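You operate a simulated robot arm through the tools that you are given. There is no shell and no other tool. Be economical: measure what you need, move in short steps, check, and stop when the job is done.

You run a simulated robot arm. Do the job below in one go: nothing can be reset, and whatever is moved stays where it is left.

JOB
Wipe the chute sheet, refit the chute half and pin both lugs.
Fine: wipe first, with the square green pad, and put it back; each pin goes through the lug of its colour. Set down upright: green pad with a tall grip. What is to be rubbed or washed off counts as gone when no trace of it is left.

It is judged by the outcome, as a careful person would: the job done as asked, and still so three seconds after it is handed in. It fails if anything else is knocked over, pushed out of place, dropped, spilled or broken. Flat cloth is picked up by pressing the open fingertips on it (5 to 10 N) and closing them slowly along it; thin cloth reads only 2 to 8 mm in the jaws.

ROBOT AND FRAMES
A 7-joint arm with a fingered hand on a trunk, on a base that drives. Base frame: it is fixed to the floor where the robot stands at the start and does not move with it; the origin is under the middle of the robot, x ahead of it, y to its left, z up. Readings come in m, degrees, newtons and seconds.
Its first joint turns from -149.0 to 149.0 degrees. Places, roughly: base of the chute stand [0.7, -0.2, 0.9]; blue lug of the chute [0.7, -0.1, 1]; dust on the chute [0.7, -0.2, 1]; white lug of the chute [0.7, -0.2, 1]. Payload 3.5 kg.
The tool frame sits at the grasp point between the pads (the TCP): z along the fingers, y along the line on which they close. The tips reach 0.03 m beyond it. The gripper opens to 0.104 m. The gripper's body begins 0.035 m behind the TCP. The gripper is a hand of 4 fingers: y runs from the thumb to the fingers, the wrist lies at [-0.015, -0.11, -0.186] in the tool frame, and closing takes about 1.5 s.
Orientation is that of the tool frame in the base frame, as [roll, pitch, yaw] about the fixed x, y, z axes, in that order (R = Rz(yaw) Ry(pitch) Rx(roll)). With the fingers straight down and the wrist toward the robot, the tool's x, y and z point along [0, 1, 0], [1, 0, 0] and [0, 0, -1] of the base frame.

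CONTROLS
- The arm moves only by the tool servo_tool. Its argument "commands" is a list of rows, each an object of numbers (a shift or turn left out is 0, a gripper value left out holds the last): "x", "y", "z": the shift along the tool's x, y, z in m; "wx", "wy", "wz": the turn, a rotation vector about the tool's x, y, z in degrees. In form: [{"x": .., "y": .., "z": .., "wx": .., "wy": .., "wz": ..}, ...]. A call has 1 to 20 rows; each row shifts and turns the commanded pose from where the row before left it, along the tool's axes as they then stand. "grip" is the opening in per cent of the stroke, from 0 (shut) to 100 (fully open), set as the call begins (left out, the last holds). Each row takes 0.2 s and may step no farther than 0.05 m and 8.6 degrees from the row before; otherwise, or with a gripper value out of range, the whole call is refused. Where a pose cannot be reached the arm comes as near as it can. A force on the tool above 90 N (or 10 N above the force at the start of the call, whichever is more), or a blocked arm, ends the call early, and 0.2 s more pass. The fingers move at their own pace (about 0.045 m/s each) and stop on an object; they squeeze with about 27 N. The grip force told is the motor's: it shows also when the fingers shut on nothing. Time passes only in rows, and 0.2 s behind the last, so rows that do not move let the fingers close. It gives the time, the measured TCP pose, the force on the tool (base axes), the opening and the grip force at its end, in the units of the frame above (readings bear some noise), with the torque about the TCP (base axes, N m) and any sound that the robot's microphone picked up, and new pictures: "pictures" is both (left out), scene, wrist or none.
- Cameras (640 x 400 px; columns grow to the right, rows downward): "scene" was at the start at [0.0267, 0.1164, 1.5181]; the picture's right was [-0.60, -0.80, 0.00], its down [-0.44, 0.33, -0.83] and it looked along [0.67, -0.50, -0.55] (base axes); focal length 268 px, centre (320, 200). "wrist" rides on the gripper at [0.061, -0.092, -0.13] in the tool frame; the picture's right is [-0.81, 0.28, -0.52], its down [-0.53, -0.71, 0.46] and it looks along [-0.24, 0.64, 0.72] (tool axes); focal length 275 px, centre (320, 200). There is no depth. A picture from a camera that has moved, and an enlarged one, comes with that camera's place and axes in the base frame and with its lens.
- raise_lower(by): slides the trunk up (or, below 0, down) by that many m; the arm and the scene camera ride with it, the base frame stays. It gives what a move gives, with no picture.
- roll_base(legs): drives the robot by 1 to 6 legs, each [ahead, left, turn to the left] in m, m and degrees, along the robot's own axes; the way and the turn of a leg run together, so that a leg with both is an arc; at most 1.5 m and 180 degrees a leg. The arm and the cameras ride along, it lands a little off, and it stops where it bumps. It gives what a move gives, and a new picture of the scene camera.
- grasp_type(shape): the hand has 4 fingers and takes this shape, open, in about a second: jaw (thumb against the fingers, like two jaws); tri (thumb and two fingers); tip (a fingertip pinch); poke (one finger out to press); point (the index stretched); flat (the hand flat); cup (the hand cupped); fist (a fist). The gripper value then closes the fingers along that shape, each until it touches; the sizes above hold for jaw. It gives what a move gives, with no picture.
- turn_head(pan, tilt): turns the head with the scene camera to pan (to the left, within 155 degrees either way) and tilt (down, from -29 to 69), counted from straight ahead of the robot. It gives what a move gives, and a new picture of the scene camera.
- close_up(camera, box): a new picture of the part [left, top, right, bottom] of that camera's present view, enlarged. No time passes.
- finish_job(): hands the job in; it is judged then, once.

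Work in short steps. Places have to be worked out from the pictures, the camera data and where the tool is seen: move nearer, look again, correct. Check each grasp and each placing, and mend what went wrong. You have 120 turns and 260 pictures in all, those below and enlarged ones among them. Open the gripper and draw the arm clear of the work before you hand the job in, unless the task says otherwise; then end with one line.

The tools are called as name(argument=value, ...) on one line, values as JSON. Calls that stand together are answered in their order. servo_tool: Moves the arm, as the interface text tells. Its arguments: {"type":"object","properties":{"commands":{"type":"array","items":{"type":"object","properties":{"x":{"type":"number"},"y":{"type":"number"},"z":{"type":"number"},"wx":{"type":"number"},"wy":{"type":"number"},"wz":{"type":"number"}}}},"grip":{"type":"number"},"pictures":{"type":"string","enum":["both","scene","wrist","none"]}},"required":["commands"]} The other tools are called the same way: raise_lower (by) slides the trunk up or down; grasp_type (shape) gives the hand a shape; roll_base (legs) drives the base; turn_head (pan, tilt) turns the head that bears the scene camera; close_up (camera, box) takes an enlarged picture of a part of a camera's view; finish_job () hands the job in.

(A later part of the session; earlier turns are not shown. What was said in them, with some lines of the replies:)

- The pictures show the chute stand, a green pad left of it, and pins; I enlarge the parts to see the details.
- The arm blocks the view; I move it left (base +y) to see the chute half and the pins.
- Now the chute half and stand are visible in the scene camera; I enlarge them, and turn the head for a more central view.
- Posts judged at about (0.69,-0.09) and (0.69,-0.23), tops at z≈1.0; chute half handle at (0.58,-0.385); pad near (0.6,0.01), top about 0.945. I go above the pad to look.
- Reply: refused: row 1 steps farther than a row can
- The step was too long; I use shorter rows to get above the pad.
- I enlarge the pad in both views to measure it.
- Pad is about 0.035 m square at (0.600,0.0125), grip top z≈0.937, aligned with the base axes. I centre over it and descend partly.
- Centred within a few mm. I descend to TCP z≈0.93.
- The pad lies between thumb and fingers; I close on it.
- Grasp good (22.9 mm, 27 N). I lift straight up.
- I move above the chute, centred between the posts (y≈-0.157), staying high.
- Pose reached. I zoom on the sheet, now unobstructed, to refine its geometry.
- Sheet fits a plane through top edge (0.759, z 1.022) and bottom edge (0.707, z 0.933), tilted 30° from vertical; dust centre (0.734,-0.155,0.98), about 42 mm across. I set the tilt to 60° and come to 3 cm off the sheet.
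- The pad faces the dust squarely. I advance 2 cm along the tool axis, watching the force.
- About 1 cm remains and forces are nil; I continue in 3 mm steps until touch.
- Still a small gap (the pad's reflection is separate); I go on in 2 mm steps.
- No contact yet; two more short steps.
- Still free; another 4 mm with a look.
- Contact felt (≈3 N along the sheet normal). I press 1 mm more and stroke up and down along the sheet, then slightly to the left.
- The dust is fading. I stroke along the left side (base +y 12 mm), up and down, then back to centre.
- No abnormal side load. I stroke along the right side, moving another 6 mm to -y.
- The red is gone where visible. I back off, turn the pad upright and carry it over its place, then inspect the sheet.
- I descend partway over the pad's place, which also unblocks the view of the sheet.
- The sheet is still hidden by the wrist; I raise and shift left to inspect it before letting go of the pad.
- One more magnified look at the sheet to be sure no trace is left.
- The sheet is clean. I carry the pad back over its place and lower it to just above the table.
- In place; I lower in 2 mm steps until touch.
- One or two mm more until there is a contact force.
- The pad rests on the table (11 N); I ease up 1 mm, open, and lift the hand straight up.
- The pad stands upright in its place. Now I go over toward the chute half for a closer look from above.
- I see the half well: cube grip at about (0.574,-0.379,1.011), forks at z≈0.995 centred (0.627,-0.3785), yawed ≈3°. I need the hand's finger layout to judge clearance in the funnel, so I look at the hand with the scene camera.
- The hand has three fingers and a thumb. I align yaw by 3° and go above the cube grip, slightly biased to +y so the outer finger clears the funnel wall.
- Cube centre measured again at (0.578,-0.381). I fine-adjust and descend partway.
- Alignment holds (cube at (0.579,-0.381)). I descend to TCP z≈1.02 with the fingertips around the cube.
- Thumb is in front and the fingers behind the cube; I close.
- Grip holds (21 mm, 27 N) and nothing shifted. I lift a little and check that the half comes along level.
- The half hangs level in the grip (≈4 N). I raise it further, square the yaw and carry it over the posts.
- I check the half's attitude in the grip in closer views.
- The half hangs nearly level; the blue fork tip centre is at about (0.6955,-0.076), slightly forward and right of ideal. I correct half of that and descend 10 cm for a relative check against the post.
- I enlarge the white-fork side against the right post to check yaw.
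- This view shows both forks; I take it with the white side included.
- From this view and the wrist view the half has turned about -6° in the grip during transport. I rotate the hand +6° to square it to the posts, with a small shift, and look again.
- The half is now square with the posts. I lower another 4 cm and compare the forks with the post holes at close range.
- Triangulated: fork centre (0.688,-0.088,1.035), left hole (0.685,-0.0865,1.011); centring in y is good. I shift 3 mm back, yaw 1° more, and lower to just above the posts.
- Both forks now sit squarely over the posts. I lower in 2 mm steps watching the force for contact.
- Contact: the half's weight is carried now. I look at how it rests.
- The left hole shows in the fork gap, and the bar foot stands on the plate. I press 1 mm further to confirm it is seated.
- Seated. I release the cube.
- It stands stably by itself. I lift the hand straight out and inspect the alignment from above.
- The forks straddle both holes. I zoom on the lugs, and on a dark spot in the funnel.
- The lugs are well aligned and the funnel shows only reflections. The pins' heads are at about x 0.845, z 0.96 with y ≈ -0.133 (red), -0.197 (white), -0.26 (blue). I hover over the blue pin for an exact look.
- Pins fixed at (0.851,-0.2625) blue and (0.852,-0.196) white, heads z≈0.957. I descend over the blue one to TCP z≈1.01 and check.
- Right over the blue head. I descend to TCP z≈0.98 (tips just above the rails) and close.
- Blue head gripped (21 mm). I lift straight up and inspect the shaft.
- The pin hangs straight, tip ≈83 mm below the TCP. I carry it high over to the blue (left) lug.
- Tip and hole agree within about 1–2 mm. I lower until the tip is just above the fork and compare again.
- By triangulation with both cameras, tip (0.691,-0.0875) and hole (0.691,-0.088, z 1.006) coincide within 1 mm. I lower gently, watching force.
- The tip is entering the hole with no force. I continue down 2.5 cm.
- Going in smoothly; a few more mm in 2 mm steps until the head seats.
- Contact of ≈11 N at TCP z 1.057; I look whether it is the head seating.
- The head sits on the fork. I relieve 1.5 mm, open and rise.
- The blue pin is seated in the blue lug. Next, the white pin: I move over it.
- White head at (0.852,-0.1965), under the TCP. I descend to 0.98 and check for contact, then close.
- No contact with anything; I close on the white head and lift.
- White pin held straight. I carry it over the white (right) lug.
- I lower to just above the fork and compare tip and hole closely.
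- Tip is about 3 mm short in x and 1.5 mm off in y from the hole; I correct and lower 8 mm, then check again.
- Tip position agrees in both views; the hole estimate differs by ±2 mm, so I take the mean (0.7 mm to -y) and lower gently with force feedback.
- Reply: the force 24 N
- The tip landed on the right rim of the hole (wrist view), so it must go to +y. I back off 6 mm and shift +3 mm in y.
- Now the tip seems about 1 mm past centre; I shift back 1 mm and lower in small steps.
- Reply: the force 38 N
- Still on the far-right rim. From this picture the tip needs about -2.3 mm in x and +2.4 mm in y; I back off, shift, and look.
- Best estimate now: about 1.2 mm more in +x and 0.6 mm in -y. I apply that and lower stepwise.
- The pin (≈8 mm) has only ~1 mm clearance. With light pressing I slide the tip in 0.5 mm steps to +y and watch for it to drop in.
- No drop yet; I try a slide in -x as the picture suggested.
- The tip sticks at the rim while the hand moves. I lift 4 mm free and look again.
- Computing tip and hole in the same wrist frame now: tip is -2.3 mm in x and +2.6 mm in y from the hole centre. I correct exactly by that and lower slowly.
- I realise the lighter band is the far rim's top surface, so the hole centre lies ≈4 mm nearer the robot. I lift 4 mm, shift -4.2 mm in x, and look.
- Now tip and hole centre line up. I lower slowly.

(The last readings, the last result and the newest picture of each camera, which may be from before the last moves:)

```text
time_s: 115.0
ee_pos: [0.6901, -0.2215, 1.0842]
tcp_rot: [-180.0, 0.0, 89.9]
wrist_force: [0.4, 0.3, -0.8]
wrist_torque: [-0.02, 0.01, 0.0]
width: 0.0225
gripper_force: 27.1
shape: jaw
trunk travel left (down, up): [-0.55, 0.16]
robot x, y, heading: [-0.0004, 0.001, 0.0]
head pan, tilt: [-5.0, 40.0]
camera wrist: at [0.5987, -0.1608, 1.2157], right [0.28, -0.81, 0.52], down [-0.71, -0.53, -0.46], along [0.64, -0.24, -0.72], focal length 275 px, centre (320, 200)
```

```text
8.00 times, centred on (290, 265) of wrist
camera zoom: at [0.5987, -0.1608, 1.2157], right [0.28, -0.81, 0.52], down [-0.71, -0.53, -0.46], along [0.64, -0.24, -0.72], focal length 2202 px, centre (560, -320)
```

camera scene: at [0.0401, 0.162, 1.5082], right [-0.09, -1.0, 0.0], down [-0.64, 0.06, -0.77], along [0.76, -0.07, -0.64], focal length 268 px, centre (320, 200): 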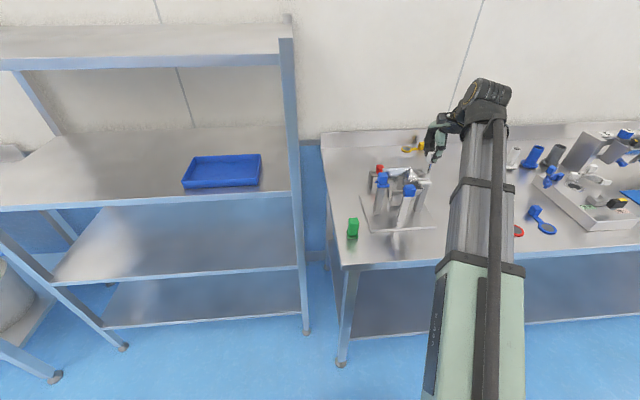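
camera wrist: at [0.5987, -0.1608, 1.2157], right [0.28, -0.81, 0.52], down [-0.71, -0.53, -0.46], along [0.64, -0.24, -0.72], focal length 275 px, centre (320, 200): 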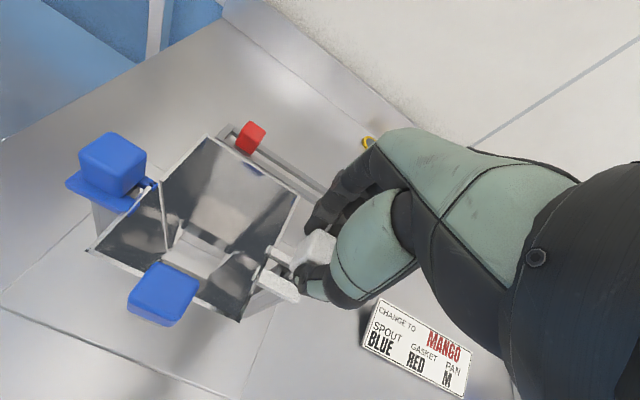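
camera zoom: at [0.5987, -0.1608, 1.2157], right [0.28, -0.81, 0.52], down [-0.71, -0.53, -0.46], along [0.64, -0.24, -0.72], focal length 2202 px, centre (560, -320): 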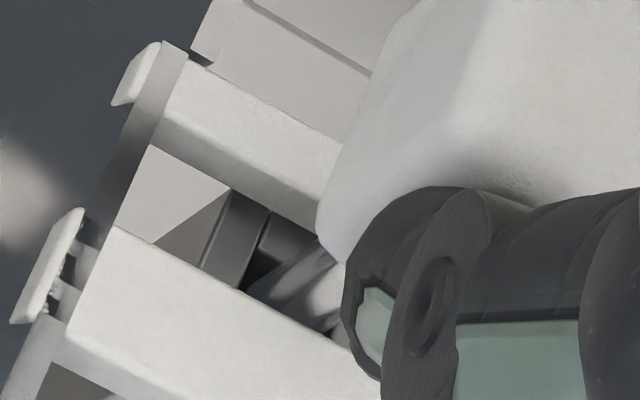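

The pin has entered the hole with no force (TCP 1.084, below the earlier contact height). I go further down.

servo_tool(commands=[{"z": 0.004}, {"z": 0.004}, {"z": 0.004}, {"z": 0.004}, {}], pictures="none")

servo_tool(commands=[{"z": 0.003}, {"z": 0.003}, {}], pictures="wrist")

close_up(camera="scene", box=[365, 145, 445, 205])

```text
time_s: 116.2
ee_pos: [0.6914, -0.2204, 1.0691]
tcp_rot: [180.0, 0.0, 90.1]
wrist_force: [-0.3, -0.4, -1.4]
wrist_torque: [0.02, 0.0, 0.0]
width: 0.022
gripper_force: 26.9
shape: jaw
trunk travel left (down, up): [-0.55, 0.16]
robot x, y, heading: [0.0009, -0.0004, 0.1]
head pan, tilt: [-5.0, 40.0]
```

```text
time_s: 117.0
ee_pos: [0.6906, -0.2213, 1.0615]
tcp_rot: [-180.0, 0.0, 90.0]
wrist_force: [-1.4, -1.1, -0.2]
wrist_torque: [-0.02, 0.0, -0.04]
width: 0.022
gripper_force: 26.7
shape: jaw
trunk travel left (down, up): [-0.55, 0.16]
robot x, y, heading: [0.0017, 0.0025, -0.3]
head pan, tilt: [-5.0, 40.0]
camera wrist: at [0.5987, -0.1598, 1.1935], right [0.28, -0.81, 0.52], down [-0.71, -0.53, -0.46], along [0.64, -0.24, -0.72], focal length 275 px, centre (320, 200)
```

wrist: 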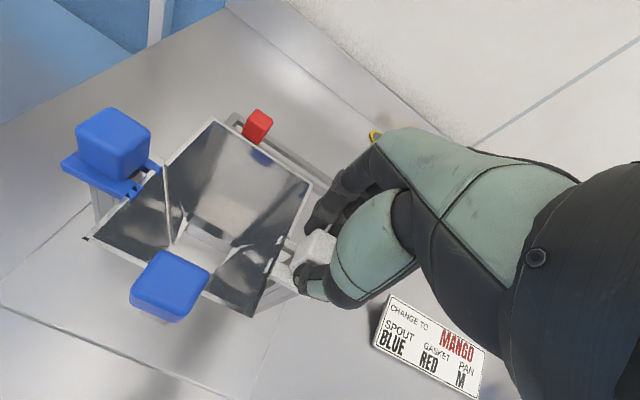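

```text
6.67 times, centred on (405, 175) of scene
camera zoom: at [0.0401, 0.162, 1.5082], right [-0.09, -1.0, 0.0], down [-0.64, 0.06, -0.77], along [0.76, -0.07, -0.64], focal length 1785 px, centre (-247, 367)
```

zoom: 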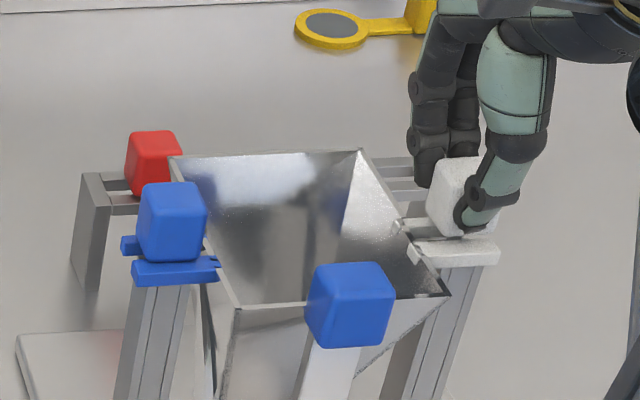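

Nearly seated. Two more small steps until the head touches, then release.

servo_tool(commands=[{"z": 0.002}, {"z": 0.002}, {}], pictures="none")

```text
time_s: 117.8
ee_pos: [0.6919, -0.2209, 1.0579]
tcp_rot: [180.0, 0.1, 89.9]
wrist_force: [-0.3, -0.5, -1.0]
wrist_torque: [0.02, 0.04, 0.0]
width: 0.0219
gripper_force: 27.3
shape: jaw
trunk travel left (down, up): [-0.55, 0.16]
robot x, y, heading: [-0.0001, 0.0028, -0.2]
head pan, tilt: [-5.0, 40.0]
```

servo_tool(commands=[{"z": 0.0015}, {"z": 0.0015}, {}], pictures="none")

close_up(camera="scene", box=[410, 155, 450, 190])

```text
time_s: 118.5
ee_pos: [0.6905, -0.2207, 1.0571]
tcp_rot: [179.9, 0.1, 90.1]
wrist_force: [-2.1, -0.7, 8.4]
wrist_torque: [-0.01, -0.02, -0.03]
width: 0.0222
gripper_force: 27.6
shape: jaw
trunk travel left (down, up): [-0.55, 0.16]
robot x, y, heading: [0.0015, -0.0007, -0.1]
head pan, tilt: [-5.0, 40.0]
```

```text
11.43 times, centred on (430, 172) of scene
camera zoom: at [0.0391, 0.1621, 1.5083], right [-0.09, -1.0, 0.0], down [-0.64, 0.06, -0.77], along [0.76, -0.07, -0.64], focal length 3059 px, centre (-937, 514)
```

zoom: 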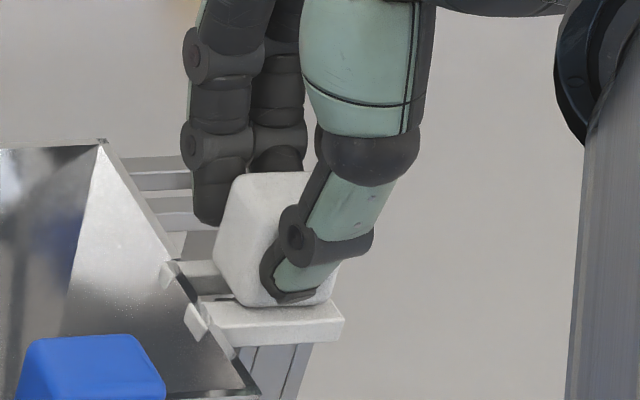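

Contact at the same height as the blue pin: the head (or thumb tip) is on the fork. I relieve 1.5 mm, open, and rise.

servo_tool(commands=[{"z": -0.0015}, {}, {}, {}, {}, {}], grip=60, pictures="none")

servo_tool(commands=[{"z": -0.01}, {"z": -0.03}, {"z": -0.04}, {"z": -0.04}, {"z": -0.04}, {}])

close_up(camera="scene", box=[360, 145, 440, 205])

close_up(camera="wrist", box=[130, 190, 330, 340])

```text
time_s: 120.0
ee_pos: [0.6916, -0.2214, 1.0566]
tcp_rot: [179.9, 0.0, 90.0]
wrist_force: [-0.6, -0.3, 0.3]
wrist_torque: [-0.03, 0.0, 0.01]
width: 0.0619
gripper_force: 0.1
shape: jaw
trunk travel left (down, up): [-0.55, 0.16]
robot x, y, heading: [0.0011, -0.0012, 0.2]
head pan, tilt: [-5.0, 40.0]
```

```text
time_s: 121.3
ee_pos: [0.6909, -0.2213, 1.2152]
tcp_rot: [180.0, 0.0, 90.0]
wrist_force: [-0.7, 0.1, 0.2]
wrist_torque: [0.03, -0.03, 0.0]
width: 0.0622
gripper_force: 0.0
shape: jaw
trunk travel left (down, up): [-0.55, 0.16]
robot x, y, heading: [0.0029, -0.0007, -0.1]
head pan, tilt: [-5.0, 40.0]
camera scene: at [0.04, 0.162, 1.5082], right [-0.09, -1.0, 0.0], down [-0.64, 0.06, -0.77], along [0.76, -0.07, -0.64], focal length 268 px, centre (320, 200)
camera wrist: at [0.5999, -0.1604, 1.3472], right [0.28, -0.81, 0.52], down [-0.71, -0.53, -0.46], along [0.64, -0.24, -0.72], focal length 275 px, centre (320, 200)
```

scene: 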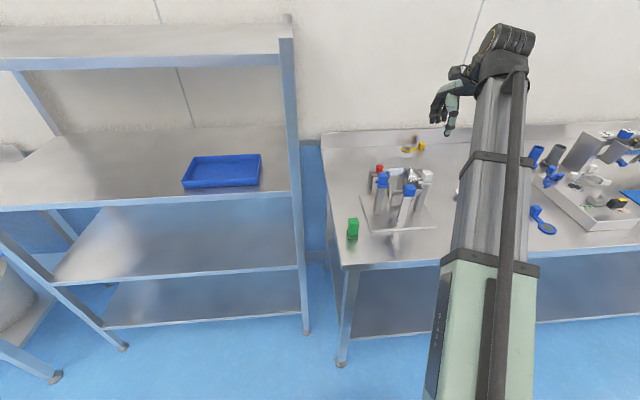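
wrist: 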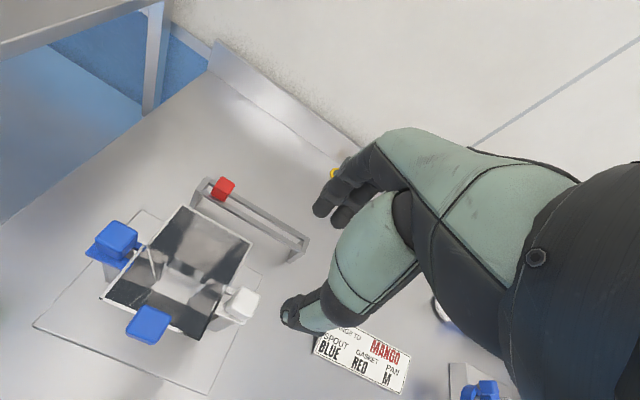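

```text
6.67 times, centred on (400, 175) of scene
camera zoom: at [0.04, 0.162, 1.5082], right [-0.09, -1.0, 0.0], down [-0.64, 0.06, -0.77], along [0.76, -0.07, -0.64], focal length 1785 px, centre (-213, 367)
```

zoom: 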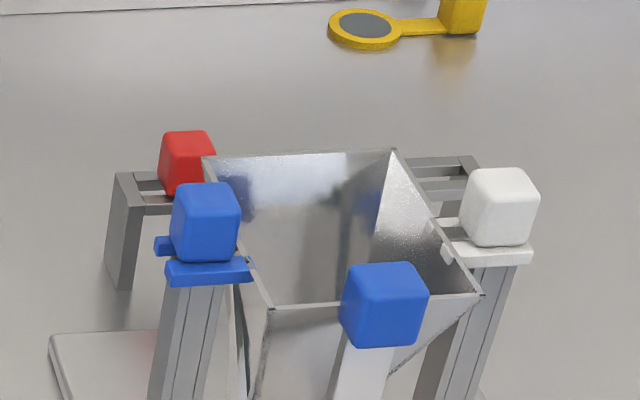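

```text
2.67 times, centred on (230, 265) of wrist
camera zoom: at [0.5999, -0.1604, 1.3472], right [0.28, -0.81, 0.52], down [-0.71, -0.53, -0.46], along [0.64, -0.24, -0.72], focal length 734 px, centre (560, 27)
```

zoom: 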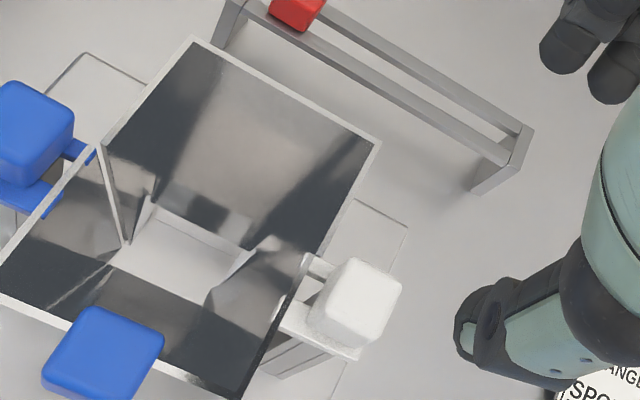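

Both pins sit in the lugs of their colours. I open fully and draw the arm up and back, clear of the work, then take a last look.

servo_tool(commands=[{"z": -0.04}, {"z": -0.04}, {"z": -0.03, "y": -0.02}, {"x": -0.04, "y": -0.01}, {"x": -0.04, "y": -0.01}, {"x": -0.04, "y": -0.01}, {"x": -0.04}, {"x": -0.04}, {}], grip=100)

close_up(camera="scene", box=[340, 145, 450, 245])

close_up(camera="scene", box=[370, 150, 440, 200])

```text
time_s: 123.3
ee_pos: [0.6424, -0.4234, 1.3278]
tcp_rot: [180.0, 0.0, 90.0]
wrist_force: [0.1, -0.7, 1.1]
wrist_torque: [0.0, 0.02, 0.01]
width: 0.1036
gripper_force: 0.0
shape: jaw
trunk travel left (down, up): [-0.55, 0.16]
robot x, y, heading: [0.001, 0.0009, -0.2]
head pan, tilt: [-5.0, 40.0]
camera scene: at [0.04, 0.1619, 1.5082], right [-0.09, -1.0, 0.0], down [-0.64, 0.06, -0.77], along [0.76, -0.07, -0.64], focal length 268 px, centre (320, 200)
camera wrist: at [0.55, -0.3631, 1.4589], right [0.28, -0.81, 0.52], down [-0.71, -0.53, -0.46], along [0.64, -0.24, -0.72], focal length 275 px, centre (320, 200)
```

scene: 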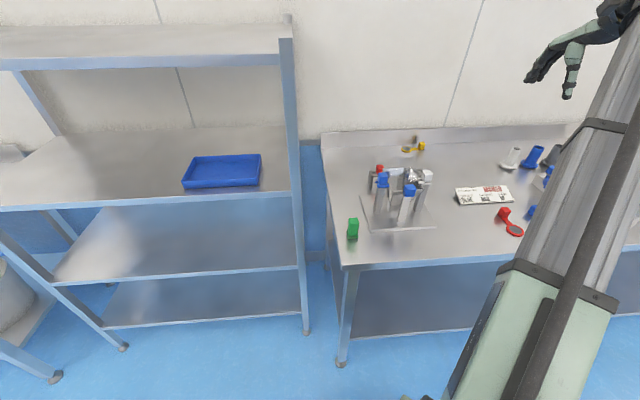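
wrist: 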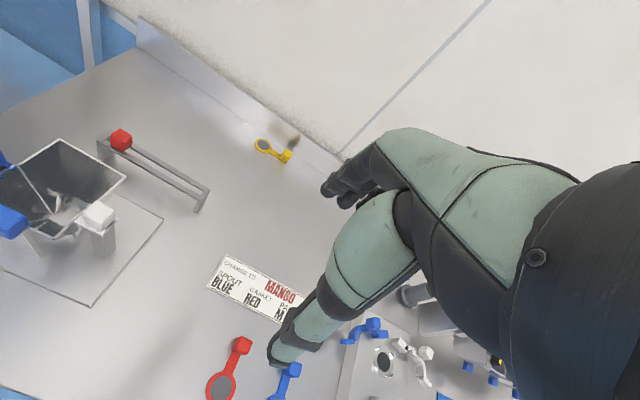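

```text
4.00 times, centred on (395, 195) of scene
camera zoom: at [0.04, 0.1619, 1.5082], right [-0.09, -1.0, 0.0], down [-0.64, 0.06, -0.77], along [0.76, -0.07, -0.64], focal length 1071 px, centre (20, 220)
```

zoom: 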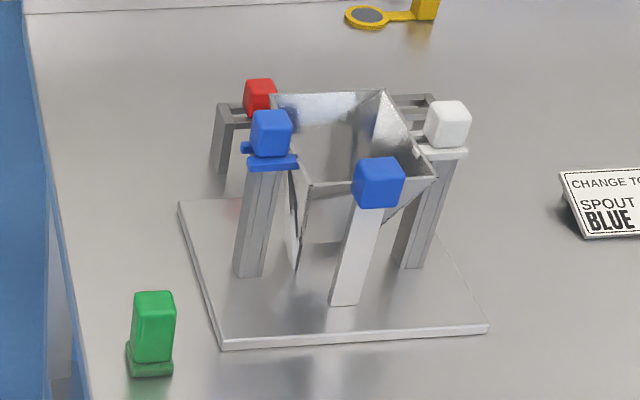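

```text
8.00 times, centred on (405, 175) of scene
camera zoom: at [0.04, 0.1619, 1.5082], right [-0.09, -1.0, 0.0], down [-0.64, 0.06, -0.77], along [0.76, -0.07, -0.64], focal length 2142 px, centre (-360, 400)
```

zoom: 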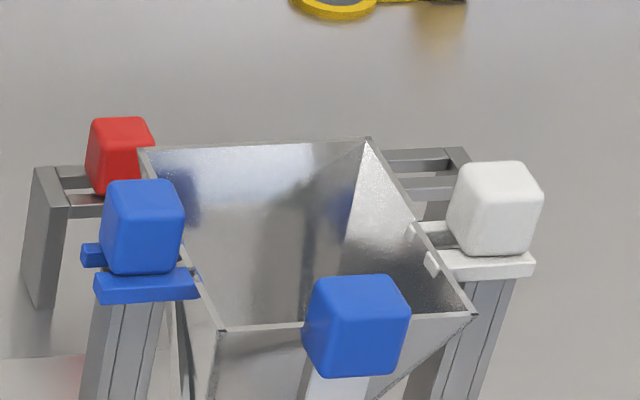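

The sheet is clean, the pad stands upright in its place, the half is seated, both pins are in, and nothing else was disturbed. I hand in.

finish_job()

```text
The job is handed in.
```

The sheet is wiped with no red left on it, and the green pad is back upright in its place. The chute half is refitted, with the blue pin through the blue lug and the white pin through the white lug.
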